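You operate a simulated robot arm through the tools that you are given. There is no shell and no other tool.

Carry out the task below with a simulated two-armed robot. There is one attempt and no reset: what you move stays moved.

Task
Take the play out of the jig handle with an insert.
Fine: shut the handle, read the play display and push the insert of that size into the hub, then swing the handle open and shut once.

It is judged by the outcome, as a careful person would: the job done as asked, and still so three seconds after it is handed in. It fails if anything else is knocked over, pushed out of place, dropped, spilled or broken.

Robot
Two 7-joint arms with two-finger parallel grippers on one trunk that stands fixed in place. Base frame: the origin is at the foot of the trunk, x ahead of it, y to its left, z up; the work surface is at about z = 880. Lengths are in mm, angles in degrees, forces in N, time in s.
The left shoulder is at [30, 119, 1060], the right one opposite. With the tool pointing down near the work surface each hand reaches from about 280 to 680 mm from the base axis, measured 20 degrees to its own side. Payload 3.43 kg a hand.
The tool frame of a hand sits at the grasp point between the pads (the TCP): z along the fingers, y along the line on which they close. The tips reach 30 mm beyond it. Largest opening 94 mm; finger width 28, thickness 10; the body of the gripper, 50 by 96 mm, starts 55 mm behind the TCP.
Orientation is told as [roll, pitch, yaw] about the base's x, y, z axes, in that order, counted from this pose: with the fingers straight down and closing along the base's y, the tool's x points along the base's -x, its y along +y and its z along -z.

Tools
- The arms move only by the tool arm_command. It takes "left_deltas", "right_deltas" or both (then of equal length, played together; a hand with none holds still); each is one flat list of numbers, 7 for each row, row after row: the shift along the tool's x, y, z in mm, then the turn, a rotation vector about the tool's x, y, z in degrees, then the gripper command, from -1 (shut) to 1 (fully open), values between in proportion. In form: [dx, dy, dz, ax, ay, az, jaw, dx, dy, dz, ax, ay, az, jaw, ...]. A call has 1 to 20 rows; each row is the pose to reach, as a shift and turn from the pose commanded when the call began, along the tool's axes at that moment. A row lasts 0.2 s, in which the tool goes at most 50 mm and 8.6 degrees; a call with a longer step from one row to the next is refused whole, and so is a gripper value outside its range. A pose out of reach is approached as far as the arm can. The call stops where the force on the tool passes 60 N (or 10 N more than at its start, if that is more) or the arm is blocked; 0.2 s more then pass. The fingers move at their own pace (about 72 mm/s each) and stop on an object; they squeeze with about 29 N. The grip force told is the motor's: it shows also when the fingers shut on nothing. Time passes only in rows, and 0.2 s behind the last, so rows that repeat a pose let the fingers close. The reply holds the time, the measured pose of the TCP, the force on the tool along the base axes, the opening and the grip force, in the units named above and with some noise, with the torque about the TCP (base axes, N m) and any sound that the robot's microphone picked up, and new pictures: "show" is both (left out), scene, wrist or none (wrist: the cameras of the hands that moved).
- Cameras (640 x 400 px; columns grow to the right, rows downward): "scene" is now at [43.7, 11.9, 1761.7]; the picture's right is [0.18, -0.98, 0.00], its down [-0.78, -0.14, -0.61] and it looks along [0.60, 0.11, -0.79] (base axes); focal length 334 px, centre (320, 200). "left" rides on the left gripper at [76, -14, -102] in its tool frame; the picture's right is [0.18, 0.98, 0.00], its down [-0.75, 0.14, -0.64] and it looks along [-0.63, 0.12, 0.77] (tool axes); focal length 243 px, centre (320, 200). "right" rides on the right gripper at [76, 14, -103] in its tool frame; the picture's right is [-0.18, 0.98, 0.00], its down [-0.75, -0.14, -0.64] and it looks along [-0.63, -0.12, 0.77] (tool axes); focal length 243 px, centre (320, 200).
- move_column(by): slides the trunk up (or, below 0, down) by that many mm; the arms and the scene camera ride with it, the base frame stays. It gives what a move gives, with no picture.
- turn_head(pan, tilt): turns the head with the scene camera to pan (to the left, within 143 degrees either way) and tilt (down, from -29 to 69), counted from straight ahead of the robot. It gives what a move gives, and a new picture of the scene camera.
- locate(camera, pixels): for up to 12 pixels [column, row] of the newest picture of that camera ("zoom" is the newest enlarged one), the place [x, y, z] in the base frame of the surface seen there, good to about 2 mm. It takes no simulated time.
- enlarge(camera, box): a new picture of the part [left, top, right, bottom] of that camera's present view, enlarged. It takes no simulated time.
- job_done(): hands the job in; it is judged then, once.

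Leave the grippers open and the arms clear of the work at the hand-in unless told otherwise.

The tools are called after "Request:" by a JSON object that holds its "op" and its "data". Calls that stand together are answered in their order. arm_command: Moves the arms, as the interface text tells. Its arguments: {"type":"object","properties":{"left_deltas":{"type":"array","items":{"type":"number"}},"right_deltas":{"type":"array","items":{"type":"number"}},"show":{"type":"string","enum":["both","scene","wrist","none"]}},"required":[]} The other tools are called the same way: move_column (by) slides the trunk up or down; turn_head (pan, tilt) turns the head that bears the scene camera; locate (camera, pixels) gives the place of the surface under pixels of a picture; enlarge (camera, box) takes an enlarged picture of a part of a camera's view; job_done () hands the job in.

At the start:

```text
time: 0.0
left_eef_pos: [379.5, 202.6, 1251.1]
left_tcp_rot: [-0.1, 0.0, 0.0]
left_ft_force: [-0.2, 0.2, 0.7]
left_moment: [-0.01, 0.0, 0.01]
left_width: 94.1
left_finger_force: 0.1
right_eef_pos: [411.2, -120.0, 1304.0]
right_tcp_rot: [0.1, 0.0, 0.0]
right_ft_force: [0.7, 0.3, 0.5]
right_moment: [-0.01, 0.02, 0.02]
right_width: 93.8
right_finger_force: 0.0
trunk travel left (down, up): [-325.0, 85.0]
head pan, tilt: [10.4, 52.5]
```

scene: 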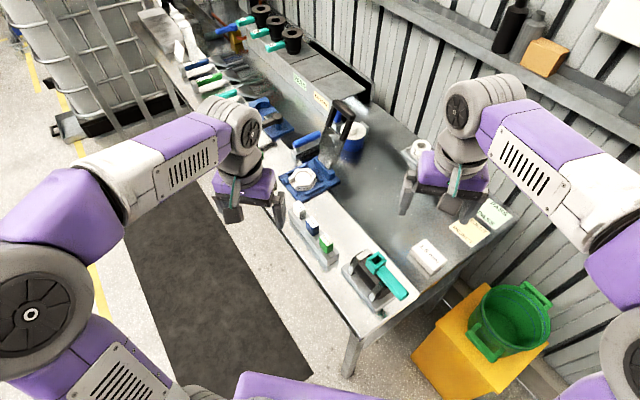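
right: 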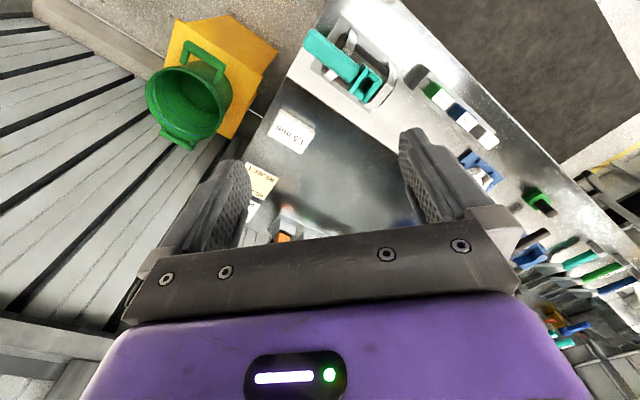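
left: 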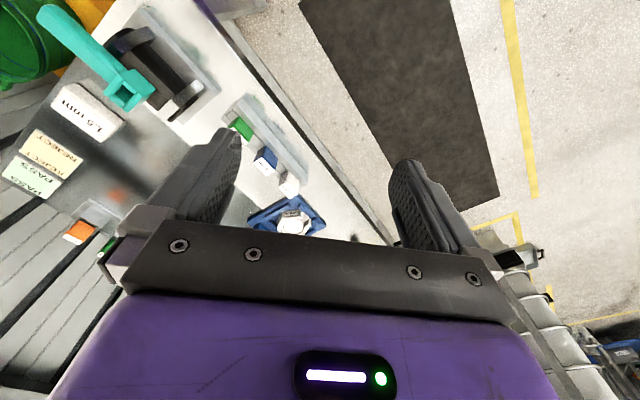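

I see a jig with a teal handle near (375,275), a rack of inserts (white, blue, green) near (315,235), and a display reading something like "1.5 mm" near (428,257). First I enlarge these parts.

Request:
{"op": "enlarge", "data": {"camera": "scene", "box": [330, 230, 450, 320]}}

Request:
{"op": "enlarge", "data": {"camera": "scene", "box": [270, 160, 390, 280]}}

Request:
{"op": "enlarge", "data": {"camera": "left", "box": [0, 0, 320, 250]}}

Request:
{"op": "enlarge", "data": {"camera": "right", "box": [240, 0, 520, 180]}}

```text
4.44 times, centred on (390, 275) of scene
```

zoom: 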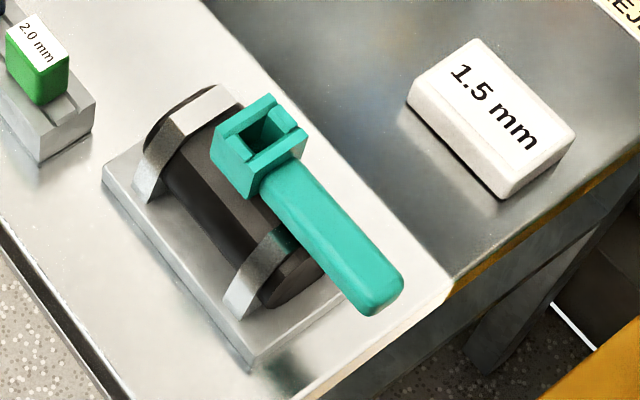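

```text
3.33 times, centred on (330, 220) of scene
```

zoom: 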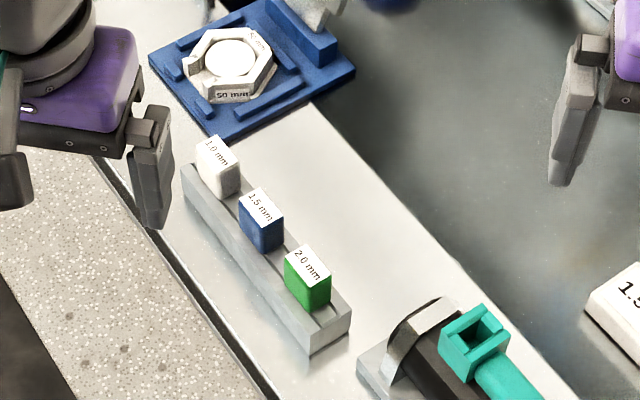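

```text
1.60 times, centred on (160, 125) of left
```

zoom: 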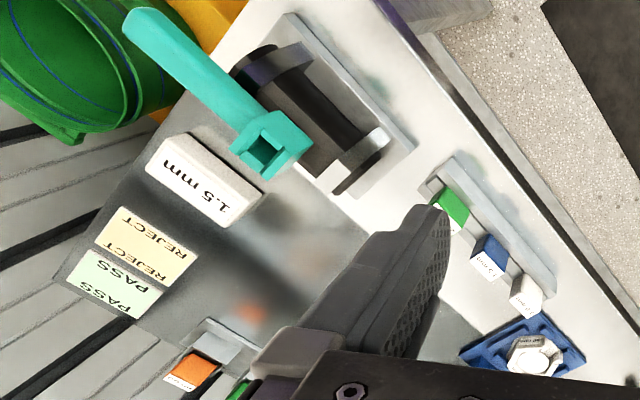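

```text
2.22 times, centred on (380, 90) of right
```

zoom: 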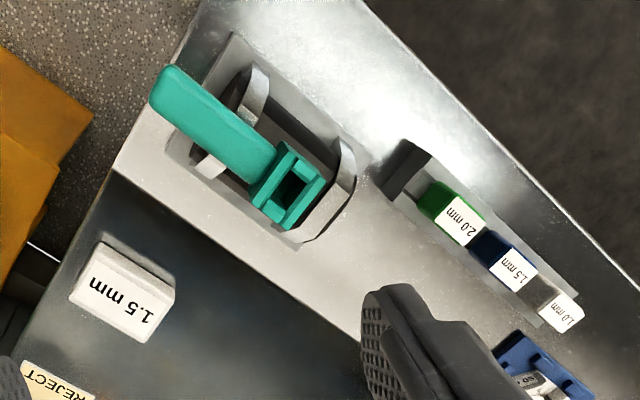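

The handle's hub has a square socket; the inserts are marked 1.0, 1.5 and 2.0 mm. I measure places before moving. I take a larger zoom of the jig, then locate points in it.

Request:
{"op": "enlarge", "data": {"camera": "scene", "box": [340, 240, 420, 320]}}

Request:
{"op": "locate", "data": {"camera": "scene", "pixels": [[302, 208], [313, 222], [327, 239], [325, 255], [287, 210], [335, 262], [428, 250], [372, 257], [400, 293], [352, 265], [376, 312], [415, 300]]}}

```text
5.00 times, centred on (380, 280) of scene
```

zoom: 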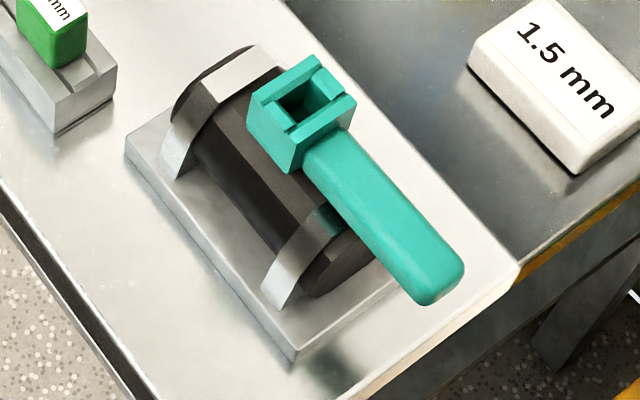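

```text
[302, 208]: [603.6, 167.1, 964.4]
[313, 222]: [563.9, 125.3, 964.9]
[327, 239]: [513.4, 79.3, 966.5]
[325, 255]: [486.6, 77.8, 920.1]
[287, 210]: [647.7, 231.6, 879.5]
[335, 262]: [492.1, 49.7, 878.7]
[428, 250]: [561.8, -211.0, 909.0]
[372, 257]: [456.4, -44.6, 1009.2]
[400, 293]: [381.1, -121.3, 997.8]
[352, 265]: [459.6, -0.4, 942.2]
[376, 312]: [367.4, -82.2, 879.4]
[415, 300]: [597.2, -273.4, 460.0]
```

I locate points on the hub, handle, barrel and base from this zoomed picture.

Request:
{"op": "locate", "data": {"camera": "zoom", "pixels": [[317, 60], [253, 97], [288, 132], [352, 100], [325, 150], [305, 168], [450, 262], [422, 292], [300, 105], [250, 60], [335, 280], [300, 130]]}}

Request:
{"op": "locate", "data": {"camera": "zoom", "pixels": [[240, 140], [285, 235], [130, 140], [295, 350], [190, 120], [300, 240], [390, 290], [320, 220], [345, 255], [270, 290], [265, 120], [280, 160]]}}

```text
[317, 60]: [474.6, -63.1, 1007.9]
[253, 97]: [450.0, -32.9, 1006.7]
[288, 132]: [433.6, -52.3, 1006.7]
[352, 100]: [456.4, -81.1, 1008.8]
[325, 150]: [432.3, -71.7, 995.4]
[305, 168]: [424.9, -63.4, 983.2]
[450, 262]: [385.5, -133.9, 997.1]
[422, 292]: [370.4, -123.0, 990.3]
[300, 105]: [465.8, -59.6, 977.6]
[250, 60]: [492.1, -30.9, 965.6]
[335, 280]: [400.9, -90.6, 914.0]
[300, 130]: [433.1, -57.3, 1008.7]
```

```text
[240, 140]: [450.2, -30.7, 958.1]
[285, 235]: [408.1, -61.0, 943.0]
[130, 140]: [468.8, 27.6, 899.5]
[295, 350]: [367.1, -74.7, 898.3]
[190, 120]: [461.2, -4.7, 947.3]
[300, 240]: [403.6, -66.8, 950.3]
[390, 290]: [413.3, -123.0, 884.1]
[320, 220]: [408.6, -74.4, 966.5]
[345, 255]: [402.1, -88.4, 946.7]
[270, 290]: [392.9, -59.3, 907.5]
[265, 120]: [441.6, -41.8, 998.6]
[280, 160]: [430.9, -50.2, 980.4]
```

The handle and barrel geometry is still unclear from here. I move the left hand over to look at the jig from its left side with the hand camera (turned 90° so it looks along -y), staying well above everything.

Request:
{"op": "arm_command", "data": {"left_deltas": [-5, -5, 10, 0, 0, 8.2, 1, -10, -10, 20, 0, 0, 16.4, 1, -15, -15, 30, 0, 0, 24.6, 1, -20, -20, 40, 0, 0, 32.8, 1, -25, -25, 50, 0, 0, 41, 1, -30, -30, 60, 0, 0, 49.2, 1, -35, -35, 70, 0, 0, 57.4, 1, -40, -40, 80, 0, 0, 65.6, 1, -45, -45, 90, 0, 0, 73.8, 1, -50, -50, 100, 0, 0, 82, 1, -50, -50, 100, 0, 0, 90, 1], "show": "both"}}

```text
time: 2.4
left_eef_pos: [429.4, 153.1, 1150.3]
left_tcp_rot: [0.0, -0.1, -90.1]
left_ft_force: [0.5, 0.4, 0.3]
left_moment: [0.01, -0.01, -0.02]
left_width: 94.1
left_finger_force: 0.1
right_eef_pos: [411.7, -120.2, 1304.5]
right_tcp_rot: [0.1, -0.1, 0.1]
right_ft_force: [-0.3, 0.0, -0.3]
right_moment: [0.01, -0.01, -0.03]
right_width: 94.1
right_finger_force: 0.1
trunk travel left (down, up): [-325.0, 85.0]
head pan, tilt: [10.4, 52.5]
```

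scene: 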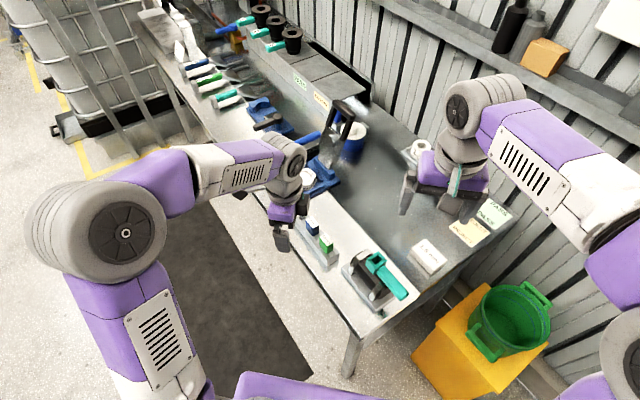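
left: 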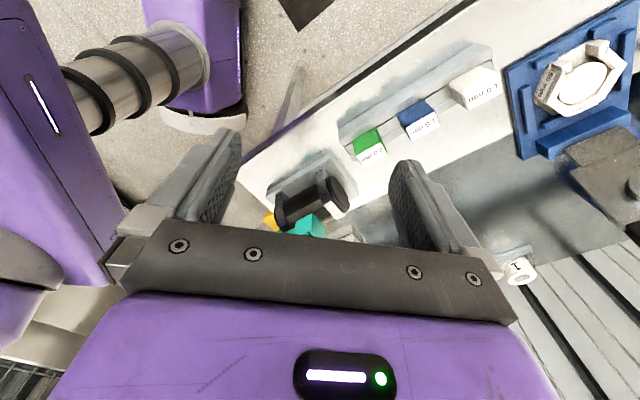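

The jig appears near (310,200) in the left picture (upside-down view). I enlarge it.

Request:
{"op": "enlarge", "data": {"camera": "left", "box": [240, 120, 400, 250]}}

Request:
{"op": "enlarge", "data": {"camera": "scene", "box": [340, 230, 440, 320]}}

```text
3.08 times, centred on (320, 185) of left
```

zoom: 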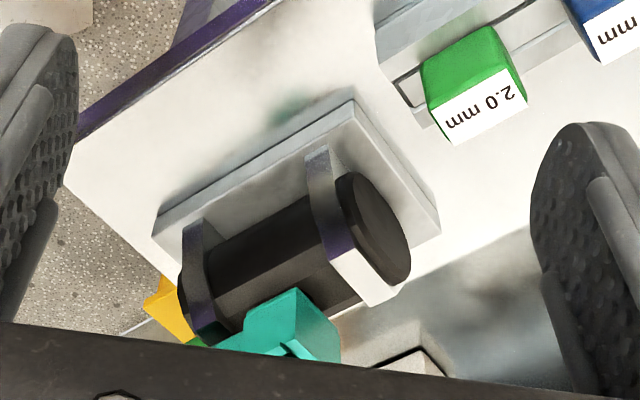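

```text
4.44 times, centred on (390, 275) of scene
```

zoom: 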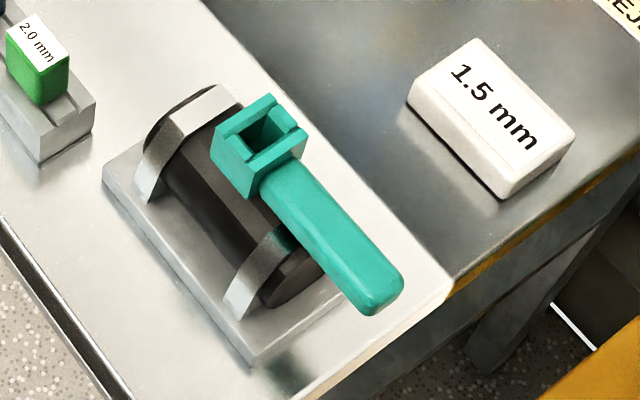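

The barrel lies in straps along the base plate and the teal hub sits above it. I bring the right hand above the handle, turned 45° so its fingers would close across the handle, to look closer from above.

Request:
{"op": "arm_command", "data": {"right_deltas": [3, 0, 25, 0, 0, -7.5, 1, 6, 0, 50, 0, 0, -15, 1, 9, 0, 75, 0, 0, -22.5, 1, 12, 0, 100, 0, 0, -30, 1, 16, 0, 125, 0, 0, -37.5, 1, 20, 0, 150, 0, 0, -45, 1], "show": "both"}}

```text
time: 3.8
left_eef_pos: [428.8, 152.6, 1149.9]
left_tcp_rot: [0.0, 0.0, -89.9]
left_ft_force: [0.6, 0.1, -0.7]
left_moment: [0.02, 0.01, 0.0]
left_width: 94.1
left_finger_force: 0.1
right_eef_pos: [392.5, -121.4, 1152.6]
right_tcp_rot: [0.0, 0.0, 45.1]
right_ft_force: [-0.2, 0.2, 0.5]
right_moment: [-0.02, 0.03, -0.02]
right_width: 94.2
right_finger_force: 0.0
trunk travel left (down, up): [-325.0, 85.0]
head pan, tilt: [10.4, 52.5]
```

scene: 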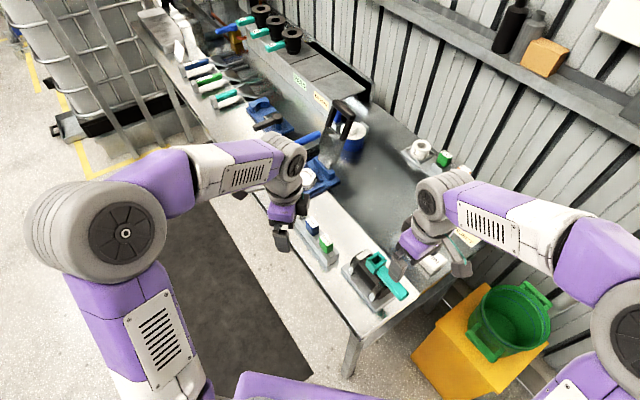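
right: 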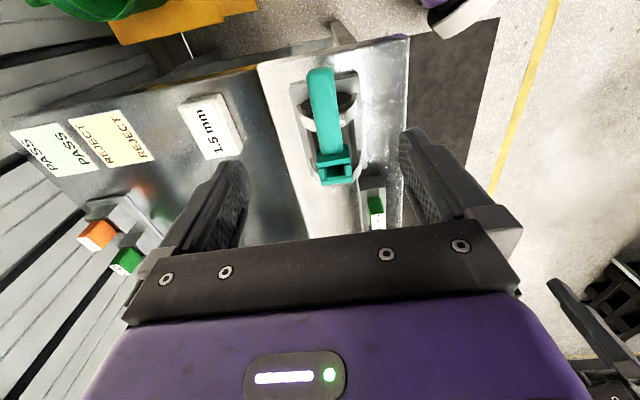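

Request:
{"op": "enlarge", "data": {"camera": "right", "box": [260, 40, 400, 210]}}

```text
2.35 times, centred on (330, 125) of right
```

zoom: 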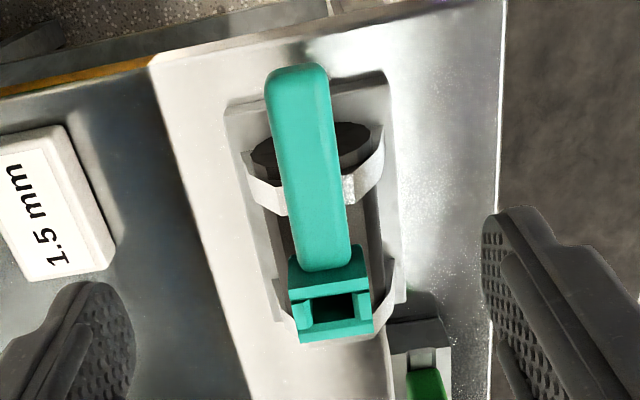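

I locate the handle's axis line and hub outline here for its exact direction.

Request:
{"op": "locate", "data": {"camera": "zoom", "pixels": [[297, 80], [300, 150], [320, 250], [290, 262], [362, 250], [300, 330], [368, 330], [340, 305], [302, 308], [368, 305], [345, 190], [268, 210]]}}

Request:
{"op": "locate", "data": {"camera": "zoom", "pixels": [[228, 108], [385, 75], [400, 300], [280, 318], [272, 200], [375, 160], [310, 135], [355, 140], [270, 160], [365, 220], [380, 290], [285, 250]]}}

```text
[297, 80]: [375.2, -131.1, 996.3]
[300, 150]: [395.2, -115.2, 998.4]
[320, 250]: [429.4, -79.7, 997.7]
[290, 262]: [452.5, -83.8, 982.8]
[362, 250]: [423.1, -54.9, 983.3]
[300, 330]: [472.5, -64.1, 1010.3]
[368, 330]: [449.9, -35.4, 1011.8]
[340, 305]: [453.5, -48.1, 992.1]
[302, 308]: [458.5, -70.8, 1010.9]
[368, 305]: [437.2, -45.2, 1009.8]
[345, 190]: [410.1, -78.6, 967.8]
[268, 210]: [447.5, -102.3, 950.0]
```

```text
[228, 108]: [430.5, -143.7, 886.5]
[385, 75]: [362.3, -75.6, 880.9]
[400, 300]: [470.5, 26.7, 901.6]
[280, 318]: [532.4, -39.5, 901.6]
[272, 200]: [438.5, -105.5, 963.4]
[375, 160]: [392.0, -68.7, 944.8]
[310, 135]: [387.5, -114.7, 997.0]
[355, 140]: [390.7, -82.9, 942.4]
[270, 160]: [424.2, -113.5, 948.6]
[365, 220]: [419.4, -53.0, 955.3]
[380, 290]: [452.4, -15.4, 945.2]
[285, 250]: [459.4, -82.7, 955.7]
```

The hub is centred over the base plate at about (454,-57), with the handle running along the barrel. I look tighter for marks showing the open/shut directions and stops.

Request:
{"op": "enlarge", "data": {"camera": "right", "box": [300, 130, 380, 200]}}

Request:
{"op": "enlarge", "data": {"camera": "scene", "box": [360, 240, 400, 290]}}

Request:
{"op": "enlarge", "data": {"camera": "left", "box": [320, 60, 520, 170]}}

```text
5.71 times, centred on (340, 165) of right
```

zoom: 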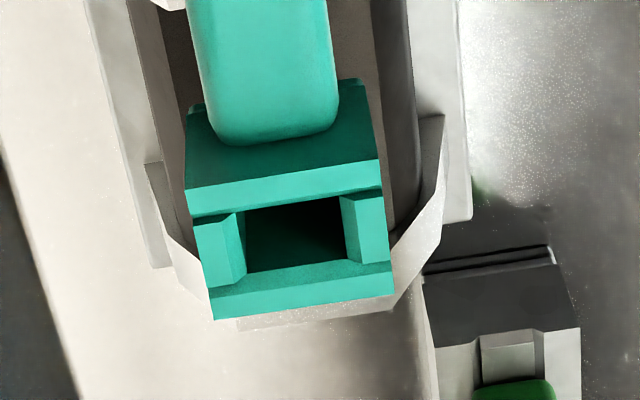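

```text
8.00 times, centred on (380, 265) of scene
```

zoom: 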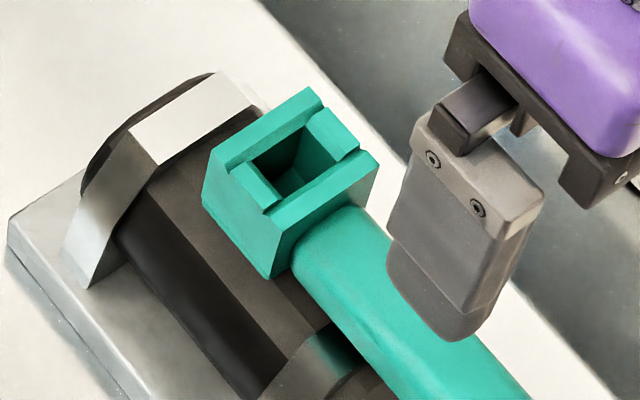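

```text
3.20 times, centred on (420, 115) of left
```

zoom: 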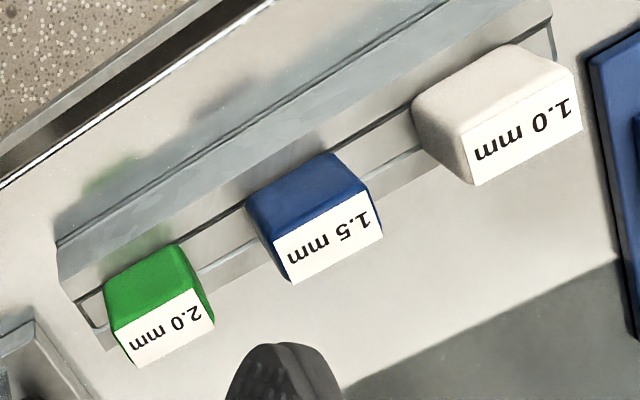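

The hub is a frame with a rectangular socket. I measure the handle's direction more exactly along its edges, and the inserts' size.

Request:
{"op": "enlarge", "data": {"camera": "right", "box": [280, 55, 390, 195]}}

Request:
{"op": "locate", "data": {"camera": "zoom", "pixels": [[250, 40], [250, 90], [262, 140], [275, 200], [285, 250], [295, 275], [306, 100], [312, 150], [320, 200], [328, 250], [270, 60], [300, 240]]}}

Request:
{"op": "locate", "data": {"camera": "left", "pixels": [[408, 132], [437, 127], [411, 146], [438, 134], [370, 150], [385, 158], [402, 115], [425, 105], [470, 112], [500, 95], [465, 90], [345, 165]]}}

```text
2.86 times, centred on (335, 125) of right
```

zoom: 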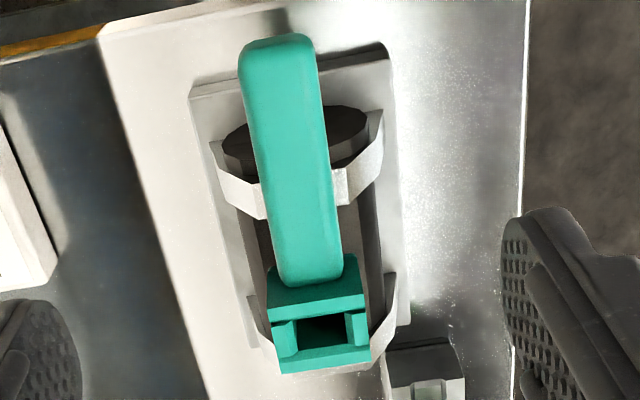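

```text
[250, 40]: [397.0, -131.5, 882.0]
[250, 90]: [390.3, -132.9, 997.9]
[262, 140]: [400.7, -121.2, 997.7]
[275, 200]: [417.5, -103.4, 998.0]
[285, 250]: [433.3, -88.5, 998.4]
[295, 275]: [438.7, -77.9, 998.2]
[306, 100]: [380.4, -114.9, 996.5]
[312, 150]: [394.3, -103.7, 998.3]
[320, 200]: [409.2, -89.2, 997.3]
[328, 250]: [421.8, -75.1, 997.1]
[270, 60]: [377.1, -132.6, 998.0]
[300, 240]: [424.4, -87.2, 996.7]
```

```text
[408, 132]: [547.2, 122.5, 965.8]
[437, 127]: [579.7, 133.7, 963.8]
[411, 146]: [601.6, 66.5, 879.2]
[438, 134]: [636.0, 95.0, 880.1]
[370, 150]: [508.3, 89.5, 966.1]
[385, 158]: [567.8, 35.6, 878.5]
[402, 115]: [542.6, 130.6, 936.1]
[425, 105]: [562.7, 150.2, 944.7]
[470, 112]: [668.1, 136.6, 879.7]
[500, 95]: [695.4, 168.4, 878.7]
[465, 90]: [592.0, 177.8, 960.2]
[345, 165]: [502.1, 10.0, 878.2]
```

The handle lies at 45°, aligned with the barrel, top at z≈998, tip at about (375,-131). Fingers open wide, I lower the right hand around the free end of the handle without touching it, so that I can gently try which way it moves.

Request:
{"op": "arm_command", "data": {"right_deltas": [1, 1, 40, 0, 0, 0, 1, 1.5, 2, 80, 0, 0, 0, 1, 1.5, 2, 120, 0, 0, 0, 1, 1.5, 2, 150, 0, 0, 0, 1, 1.5, 2, 164, 0, 0, 0, 1, 1.5, 2, 164, 0, 0, 0, 1], "show": "both"}}

```text
time: 5.2
left_eef_pos: [428.5, 154.2, 1150.6]
left_tcp_rot: [0.0, 0.1, -90.0]
left_ft_force: [0.3, 0.6, -0.1]
left_moment: [0.02, -0.02, -0.03]
left_width: 94.2
left_finger_force: 0.0
right_eef_pos: [389.0, -121.1, 988.0]
right_tcp_rot: [0.1, 0.0, 45.1]
right_ft_force: [0.4, -0.2, 0.3]
right_moment: [0.0, 0.02, 0.01]
right_width: 93.7
right_finger_force: 0.1
trunk travel left (down, up): [-325.0, 85.0]
head pan, tilt: [10.4, 52.5]
```

scene: 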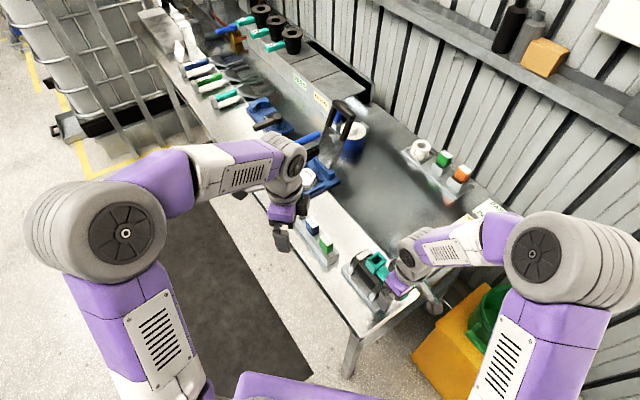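
right: 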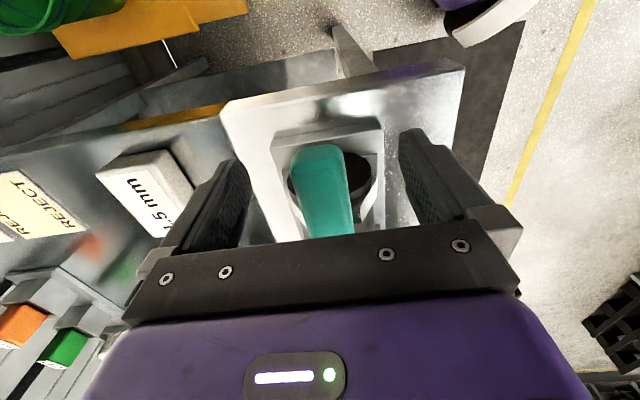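

Fingers now straddle the handle tip. I half-close them (about 47 mm opening, not touching) and shift slowly along tool +y (toward the bench front edge), reading the force.

Request:
{"op": "arm_command", "data": {"right_deltas": [0, 0, 0, 0, 0, 0, 0, 0, 0, 0, 0, 0, 0, 0, 0, 4, 0, 0, 0, 0, 0, 0, 8, 0, 0, 0, 0, 0, 0, 11, 0, 0, 0, 0, 0, 0, 14, 0, 0, 0, 0, 0, 0, 16, 0, 0, 0, 0, 0], "show": "both"}}

```text
time: 6.8
left_eef_pos: [429.4, 152.7, 1150.9]
left_tcp_rot: [0.0, 0.0, -89.9]
left_ft_force: [0.6, -0.5, -0.3]
left_moment: [0.01, 0.02, 0.05]
left_width: 94.0
left_finger_force: 0.0
right_eef_pos: [377.4, -108.8, 989.1]
right_tcp_rot: [0.0, 0.0, 45.0]
right_ft_force: [0.7, -2.8, -0.6]
right_moment: [0.0, 0.03, -0.04]
right_width: 48.7
right_finger_force: 1.3
trunk travel left (down, up): [-325.0, 85.0]
head pan, tilt: [10.4, 52.5]
```

scene: 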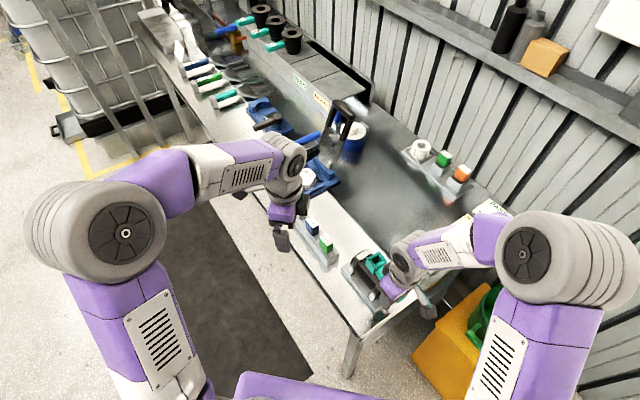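
right: 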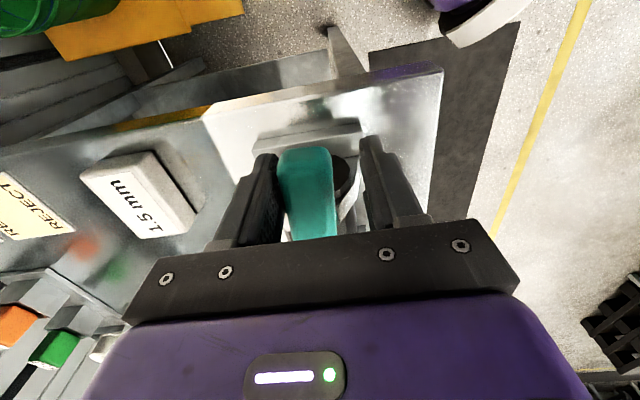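

The finger touches the handle with about 2–3 N. I push 6 mm further and watch.

Request:
{"op": "arm_command", "data": {"right_deltas": [0, 2, 0, 0, 0, 0, 0, 0, 4, 0, 0, 0, 0, 0, 0, 6, 0, 0, 0, 0, 0], "show": "wrist"}}

Request:
{"op": "enlarge", "data": {"camera": "scene", "box": [330, 230, 450, 320]}}

```text
time: 7.6
left_eef_pos: [429.9, 152.8, 1149.4]
left_tcp_rot: [0.0, 0.0, -90.0]
left_ft_force: [-0.5, -0.2, -0.3]
left_moment: [-0.02, 0.01, 0.02]
left_width: 94.2
left_finger_force: 0.1
right_eef_pos: [375.4, -104.6, 989.2]
right_tcp_rot: [0.0, 0.0, 44.9]
right_ft_force: [1.9, -3.5, 0.7]
right_moment: [0.0, 0.01, -0.05]
right_width: 48.6
right_finger_force: 1.4
trunk travel left (down, up): [-325.0, 85.0]
head pan, tilt: [10.4, 52.5]
```

right: 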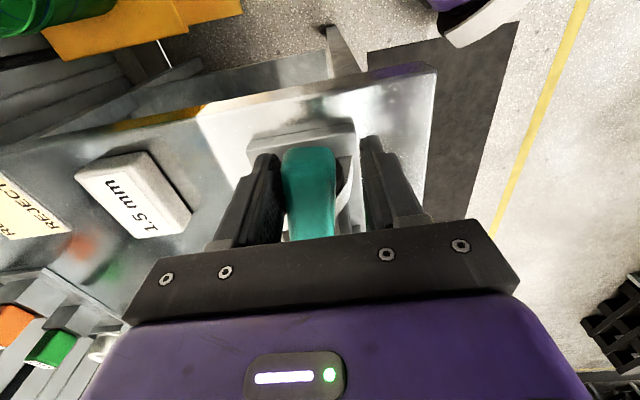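

```text
4.44 times, centred on (390, 275) of scene
```

zoom: 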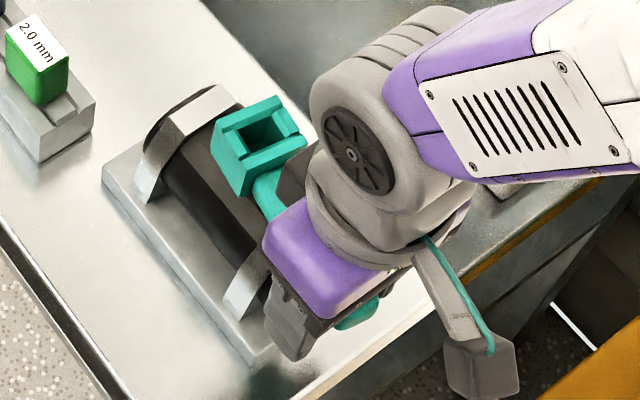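

The hub turned clockwise with only ~4 N and the base stayed put: it pivots about a vertical axis through the hub. Now I recentre on the handle, narrow the fingers loosely around it (~32 mm), and then test the other direction.

Request:
{"op": "arm_command", "data": {"right_deltas": [0.6, -6, 0, 0, 0, 2.5, 0, 1.3, -13.2, 0, 0, 0, 5.5, 0, 1.3, -13.2, 0, 0, 0, 5.5, -0.32, 1.3, -13.2, 0, 0, 0, 5.5, -0.32], "show": "wrist"}}

```text
time: 8.6
left_eef_pos: [428.7, 154.1, 1150.4]
left_tcp_rot: [-0.1, 0.0, -90.1]
left_ft_force: [1.2, -0.1, 0.6]
left_moment: [0.02, -0.03, 0.0]
left_width: 93.9
left_finger_force: 0.1
right_eef_pos: [381.9, -115.3, 989.5]
right_tcp_rot: [0.1, 0.0, 39.5]
right_ft_force: [-1.6, -0.1, -1.1]
right_moment: [0.01, -0.02, 0.04]
right_width: 32.9
right_finger_force: 1.0
trunk travel left (down, up): [-325.0, 85.0]
head pan, tilt: [10.4, 52.5]
```

right: 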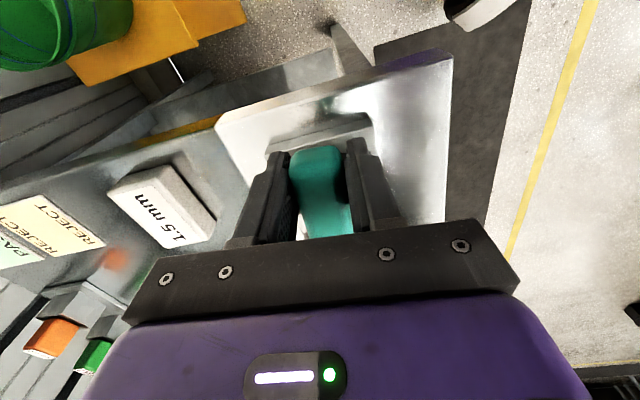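

Handle is loosely between the fingers. I now swing counter-clockwise along an arc about the hub by 12°, to see whether there is a stop past the starting position.

Request:
{"op": "arm_command", "data": {"right_deltas": [-0.1, -4.8, 0, 0, 0, -3, -0.32, -0.5, -9.5, 0, 0, 0, -6, -0.32, -1.1, -14.2, 0, 0, 0, -9, -0.32, -2, -18.9, 0, 0, 0, -12, -0.32], "show": "wrist"}}

Request:
{"op": "enlarge", "data": {"camera": "scene", "box": [330, 230, 450, 320]}}

```text
time: 9.6
left_eef_pos: [428.3, 155.1, 1150.8]
left_tcp_rot: [0.1, -0.1, -90.0]
left_ft_force: [0.5, -0.3, 0.2]
left_moment: [0.01, 0.01, 0.01]
left_width: 93.8
left_finger_force: 0.0
right_eef_pos: [394.7, -123.1, 990.1]
right_tcp_rot: [0.1, -0.2, 51.6]
right_ft_force: [-11.5, 23.8, -4.5]
right_moment: [-0.02, -0.2, -0.47]
right_width: 45.8
right_finger_force: 12.2
trunk travel left (down, up): [-325.0, 85.0]
head pan, tilt: [10.4, 52.5]
```

right: 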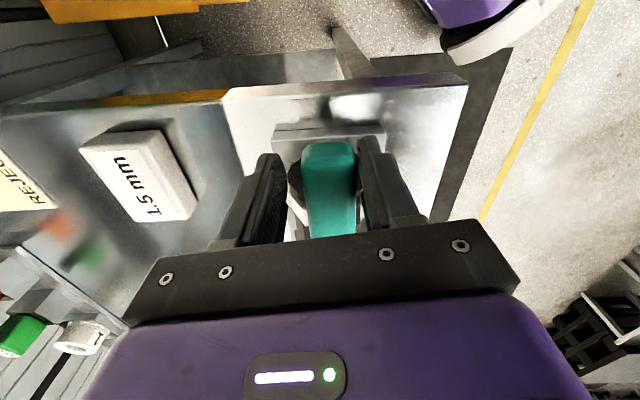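

```text
4.44 times, centred on (390, 275) of scene
```

zoom: 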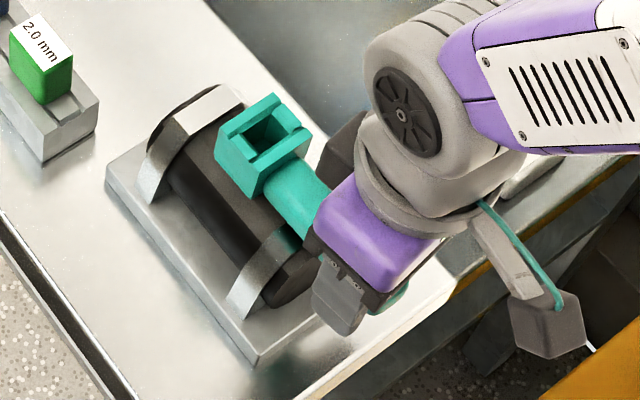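

A stop shows at the starting position (26 N without turning further): the handle began at its counter-clockwise stop. I now swing clockwise along the arc by about 42° and watch the forces and display.

Request:
{"op": "arm_command", "data": {"right_deltas": [-0.5, 9.5, 0, 0, 0, 6, -0.32, -2, 18.9, 0, 0, 0, 12, -0.32, -4.5, 28.1, 0, 0, 0, 18, -0.32, -7.9, 37, 0, 0, 0, 24, -0.32, -12.2, 45.5, 0, 0, 0, 30, -0.32, -17.4, 53.5, 0, 0, 0, 36, -0.32, -23.4, 60.9, 0, 0, 0, 42, -0.32], "show": "both"}}

Request:
{"op": "enlarge", "data": {"camera": "scene", "box": [330, 230, 450, 320]}}

```text
time: 11.2
left_eef_pos: [428.2, 152.6, 1149.6]
left_tcp_rot: [0.1, 0.0, -90.0]
left_ft_force: [0.1, 0.0, -0.7]
left_moment: [-0.03, -0.01, 0.03]
left_width: 93.9
left_finger_force: 0.1
right_eef_pos: [361.4, -71.5, 989.1]
right_tcp_rot: [0.0, 0.0, 9.3]
right_ft_force: [0.5, -1.9, 1.2]
right_moment: [0.0, 0.0, -0.01]
right_width: 33.1
right_finger_force: 1.0
trunk travel left (down, up): [-325.0, 85.0]
head pan, tilt: [10.4, 52.5]
```

scene: 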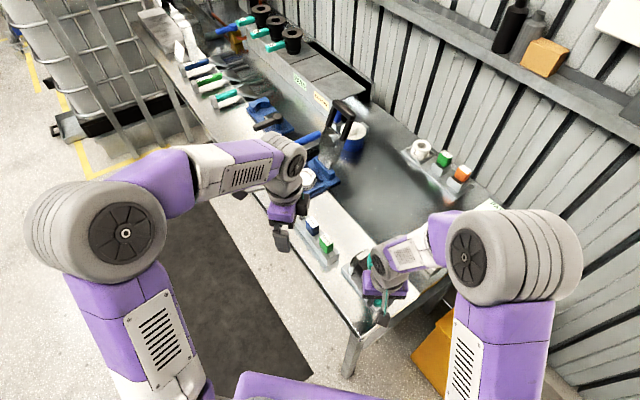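
right: 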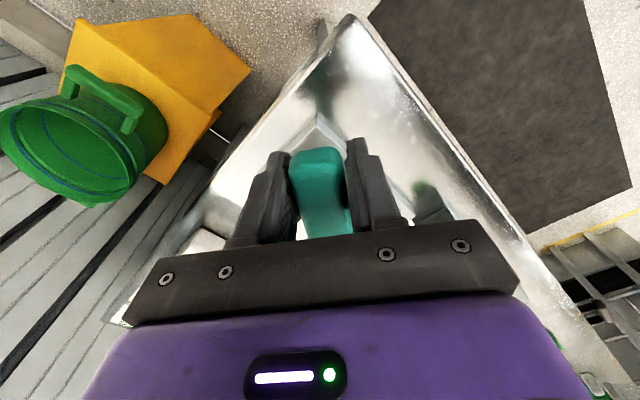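

```text
4.44 times, centred on (390, 275) of scene
```

zoom: 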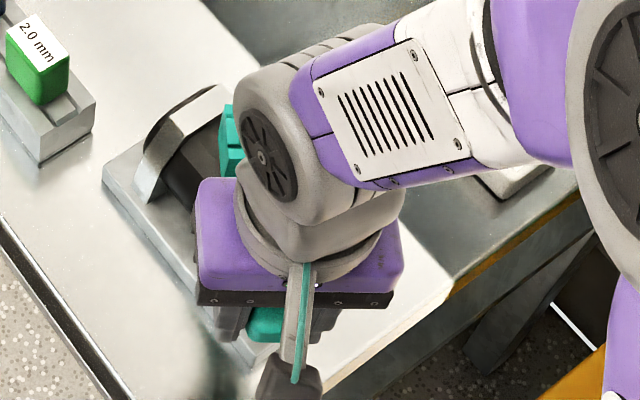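

It swings freely clockwise. I move the left hand aside (+y, +x, at height) and continue clockwise by another 42° with the right hand, watching for a stop.

Request:
{"op": "arm_command", "data": {"left_deltas": [10, 15, 0, 0, 0, 0, 1, 25, 35, 0, 0, 0, 0, 1, 40, 60, 0, 0, 0, 0, 1, 60, 90, 0, 0, 0, 0, 1, 60, 100, 0, 0, 0, 0, 1, 60, 100, 0, 0, 0, 0, 1, 60, 100, 0, 0, 0, 0, 1], "right_deltas": [-0.5, 9.5, 0, 0, 0, 6, -0.32, -2, 18.9, 0, 0, 0, 12, -0.32, -4.5, 28.1, 0, 0, 0, 18, -0.32, -7.9, 37, 0, 0, 0, 24, -0.32, -12.2, 45.5, 0, 0, 0, 30, -0.32, -17.4, 53.5, 0, 0, 0, 36, -0.32, -23.4, 60.9, 0, 0, 0, 42, -0.32], "show": "both"}}

Request:
{"op": "enlarge", "data": {"camera": "scene", "box": [330, 230, 450, 320]}}

```text
time: 12.8
left_eef_pos: [530.9, 211.9, 1153.1]
left_tcp_rot: [0.1, 0.0, -90.0]
left_ft_force: [0.7, 0.1, 0.2]
left_moment: [-0.01, 0.03, 0.02]
left_width: 94.1
left_finger_force: 0.0
right_eef_pos: [376.9, -8.6, 987.7]
right_tcp_rot: [0.0, 0.0, -32.7]
right_ft_force: [-1.5, -1.8, -0.6]
right_moment: [-0.01, -0.03, -0.03]
right_width: 32.8
right_finger_force: 0.8
trunk travel left (down, up): [-325.0, 85.0]
head pan, tilt: [10.4, 52.5]
```

scene: 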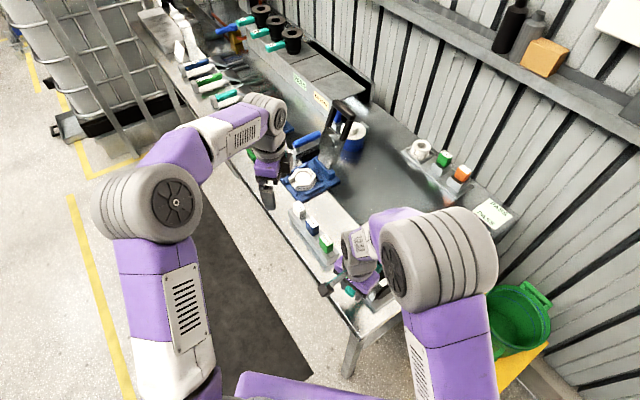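
right: 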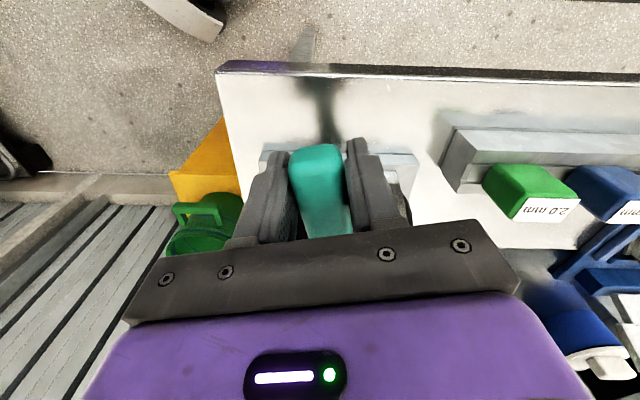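
left: 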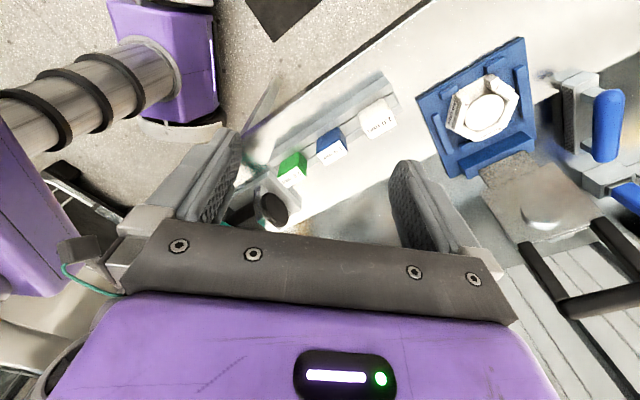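

```text
4.44 times, centred on (390, 275) of scene
```

zoom: 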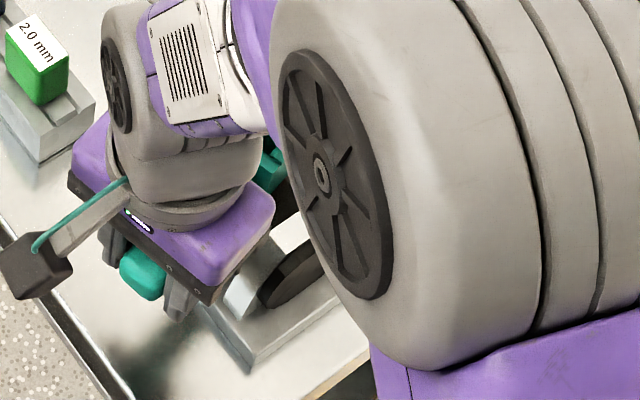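

Handle is now near 148°, still free. I continue clockwise in smaller steps by up to 14°.

Request:
{"op": "arm_command", "data": {"right_deltas": [-0.2, 6.4, 0, 0, 0, 4, -0.32, -0.9, 12.7, 0, 0, 0, 8, -0.32, -1.4, 15.8, 0, 0, 0, 10, -0.32, -2, 18.9, 0, 0, 0, 12, -0.32, -2.7, 22, 0, 0, 0, 14, -0.32], "show": "wrist"}}

```text
time: 14.0
left_eef_pos: [530.4, 211.0, 1154.2]
left_tcp_rot: [0.1, 0.0, -90.0]
left_ft_force: [0.0, 0.0, 0.0]
left_moment: [-0.03, 0.02, 0.01]
left_width: 94.1
left_finger_force: 0.1
right_eef_pos: [389.8, 7.3, 988.7]
right_tcp_rot: [-0.1, 0.0, -46.4]
right_ft_force: [-5.8, -3.8, 2.0]
right_moment: [0.03, 0.01, 0.07]
right_width: 35.5
right_finger_force: 3.4
trunk travel left (down, up): [-325.0, 85.0]
head pan, tilt: [10.4, 52.5]
```

right: 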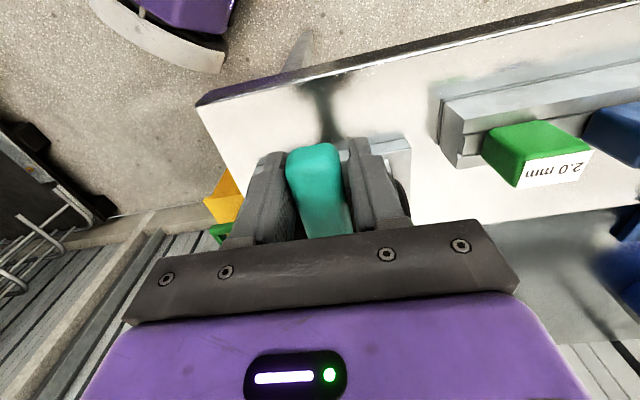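

Force rose to ~7 N at about 135°: probably the other stop. I press 3° more to confirm.

Request:
{"op": "arm_command", "data": {"right_deltas": [0, 2.4, 0, 0, 0, 1.5, -0.32, -0.1, 4.8, 0, 0, 0, 3, -0.32, -0.1, 4.8, 0, 0, 0, 3, -0.32], "show": "wrist"}}

```text
time: 14.8
left_eef_pos: [529.3, 209.2, 1154.2]
left_tcp_rot: [0.1, 0.1, -90.0]
left_ft_force: [-1.0, 0.6, 0.2]
left_moment: [0.0, -0.01, -0.01]
left_width: 93.9
left_finger_force: 0.0
right_eef_pos: [392.9, 8.9, 988.6]
right_tcp_rot: [0.0, 0.1, -49.5]
right_ft_force: [-10.6, -17.8, -4.3]
right_moment: [0.14, -0.09, 0.37]
right_width: 42.9
right_finger_force: 9.8
trunk travel left (down, up): [-325.0, 85.0]
head pan, tilt: [10.4, 52.5]
```

right: 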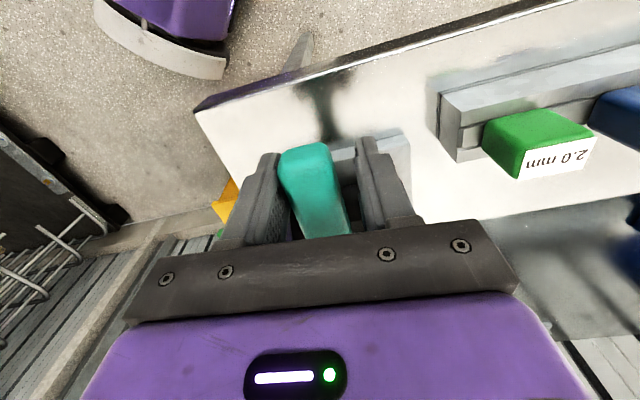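

There is a firm stop here (21 N): the handle turns 90° between along-the-barrel and across-the-barrel, like a valve lever. I ease off, open the fingers and lift clear to read the display.

Request:
{"op": "arm_command", "data": {"right_deltas": [0, -4, 0, 0, 0, -3, -0.32, 0, -8, 0, 0, 0, -3, 0, 0, -8, 0, 0, 0, -3, 0.3, 0, -8, 0, 0, 0, -3, 0.3, 0, -8, -40, 0, 0, -3, 0.3, 0, -8, -80, 0, 0, -3, 0.5, 0, -8, -120, 0, 0, -3, 1, 0, -40, -150, 0, 0, 4, 1, 0, -80, -150, 0, 0, 12, 1, 0, -120, -150, 0, 0, 12, 1], "show": "both"}}

Request:
{"op": "enlarge", "data": {"camera": "scene", "box": [330, 230, 450, 320]}}

```text
time: 17.0
left_eef_pos: [529.6, 211.0, 1154.6]
left_tcp_rot: [0.0, 0.0, -89.9]
left_ft_force: [-0.7, -0.6, 1.2]
left_moment: [0.03, -0.01, 0.01]
left_width: 93.9
left_finger_force: 0.1
right_eef_pos: [300.3, -66.0, 1138.4]
right_tcp_rot: [0.1, 0.0, -61.7]
right_ft_force: [-0.2, -0.9, -0.1]
right_moment: [-0.01, -0.01, 0.01]
right_width: 93.6
right_finger_force: 0.0
trunk travel left (down, up): [-325.0, 85.0]
head pan, tilt: [10.4, 52.5]
```

scene: 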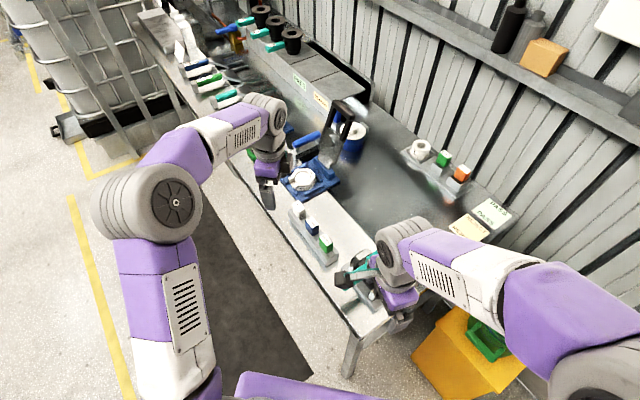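
right: 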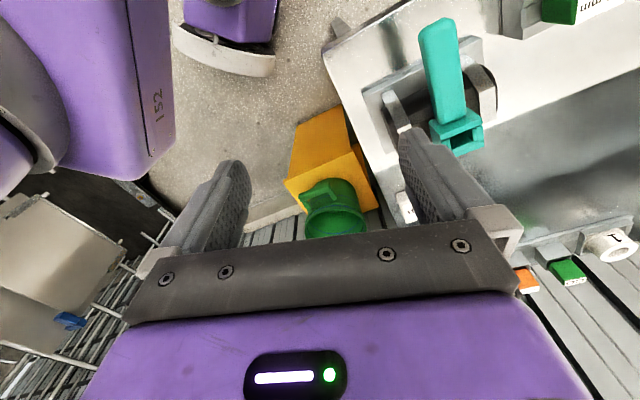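

```text
4.44 times, centred on (390, 275) of scene
```

zoom: 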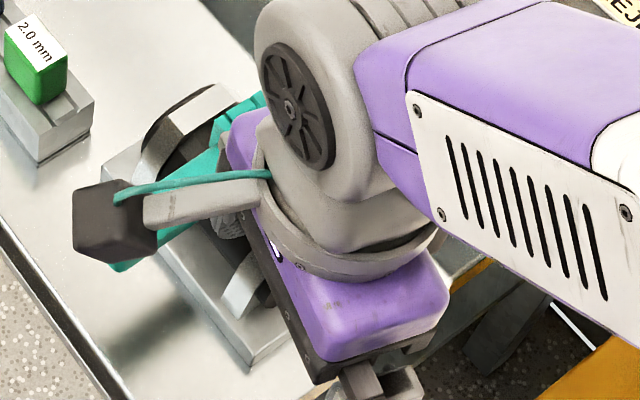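

The handle stays where I left it, across the barrel. The right arm still hides the display, so I move it back up and to the right.

Request:
{"op": "arm_command", "data": {"right_deltas": [-24, -5, -30, 0, 0, -7.7, 1, -49, -9, -60, 0, 0, -15.4, 1, -73, -14, -90, 0, 0, -23, 1, -98, -19, -110, 0, 0, -30.8, 1, -122, -23, -120, 0, 0, -38.5, 1, -146, -28, -120, 0, 0, -46, 1, -171, -33, -120, 0, 0, -54, 1, -195, -37, -120, 0, 0, -61.7, 1], "show": "both"}}

Request:
{"op": "enlarge", "data": {"camera": "scene", "box": [330, 230, 450, 320]}}

```text
time: 18.8
left_eef_pos: [530.0, 209.8, 1153.7]
left_tcp_rot: [0.0, 0.0, -90.0]
left_ft_force: [0.3, -0.1, 0.3]
left_moment: [0.01, 0.0, 0.0]
left_width: 93.8
left_finger_force: 0.1
right_eef_pos: [362.3, -256.2, 1261.7]
right_tcp_rot: [0.0, 0.0, 0.3]
right_ft_force: [0.3, -0.8, 0.0]
right_moment: [-0.01, -0.01, 0.01]
right_width: 93.7
right_finger_force: 0.1
trunk travel left (down, up): [-325.0, 85.0]
head pan, tilt: [10.4, 52.5]
```

scene: 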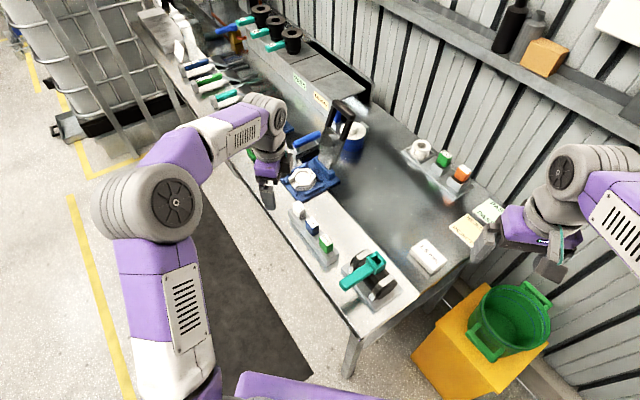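
right: 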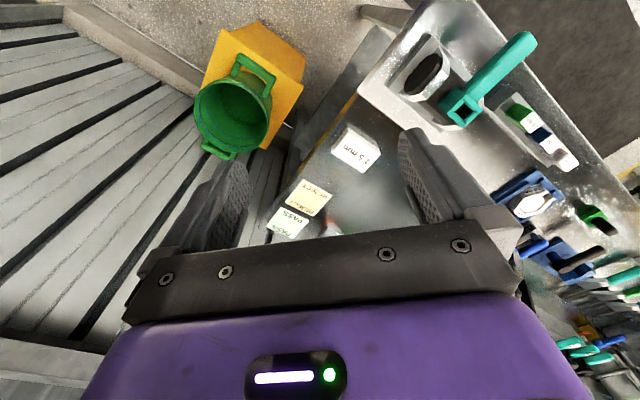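

```text
4.44 times, centred on (390, 275) of scene
```

zoom: 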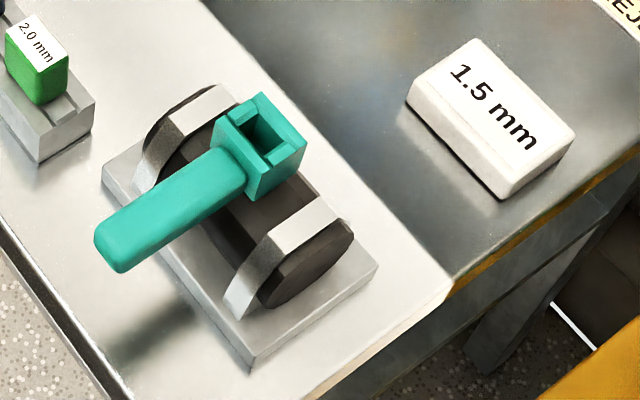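

The block near the jig still reads 1.5 mm. Before trusting it, I check other things that might be displays: the white panel at upper right (620,20), and the items at (440,160) and (300,180).

Request:
{"op": "enlarge", "data": {"camera": "scene", "box": [480, 0, 640, 100]}}

Request:
{"op": "enlarge", "data": {"camera": "scene", "box": [390, 130, 520, 260]}}

Request:
{"op": "enlarge", "data": {"camera": "scene", "box": [260, 90, 380, 270]}}

Request:
{"op": "enlarge", "data": {"camera": "scene", "box": [130, 0, 350, 140]}}

```text
4.00 times, centred on (560, 50) of scene
```

zoom: 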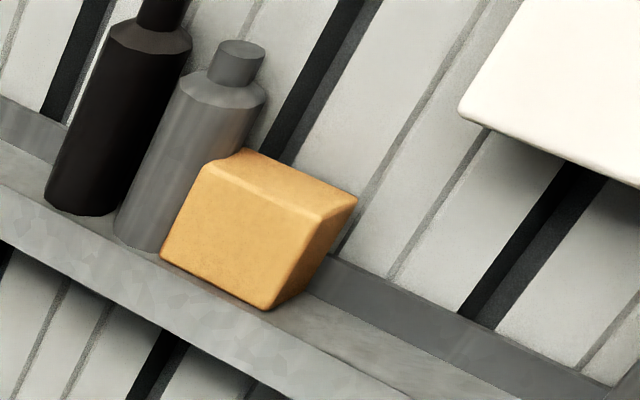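

```text
3.08 times, centred on (455, 195) of scene
```

zoom: 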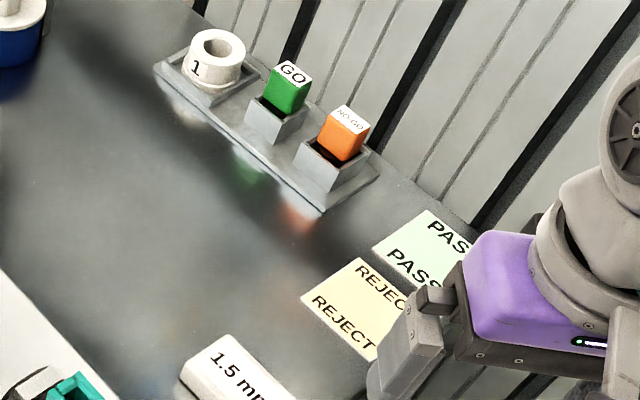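

```text
2.22 times, centred on (320, 180) of scene
```

zoom: 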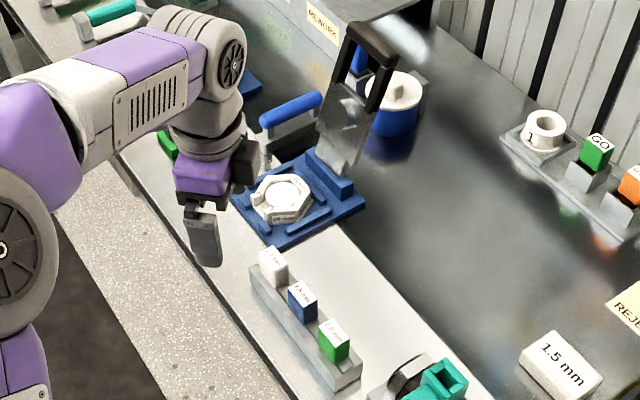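

```text
2.86 times, centred on (240, 70) of scene
```

zoom: 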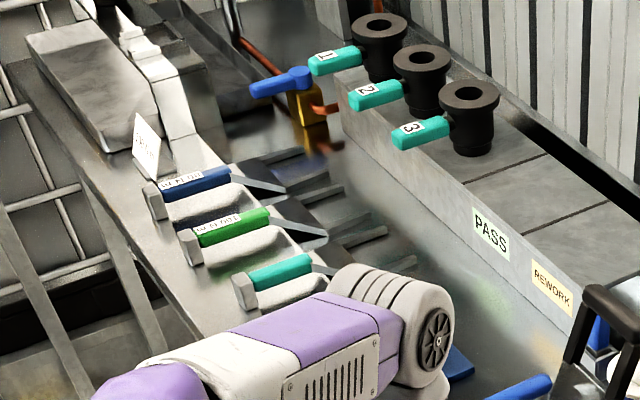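

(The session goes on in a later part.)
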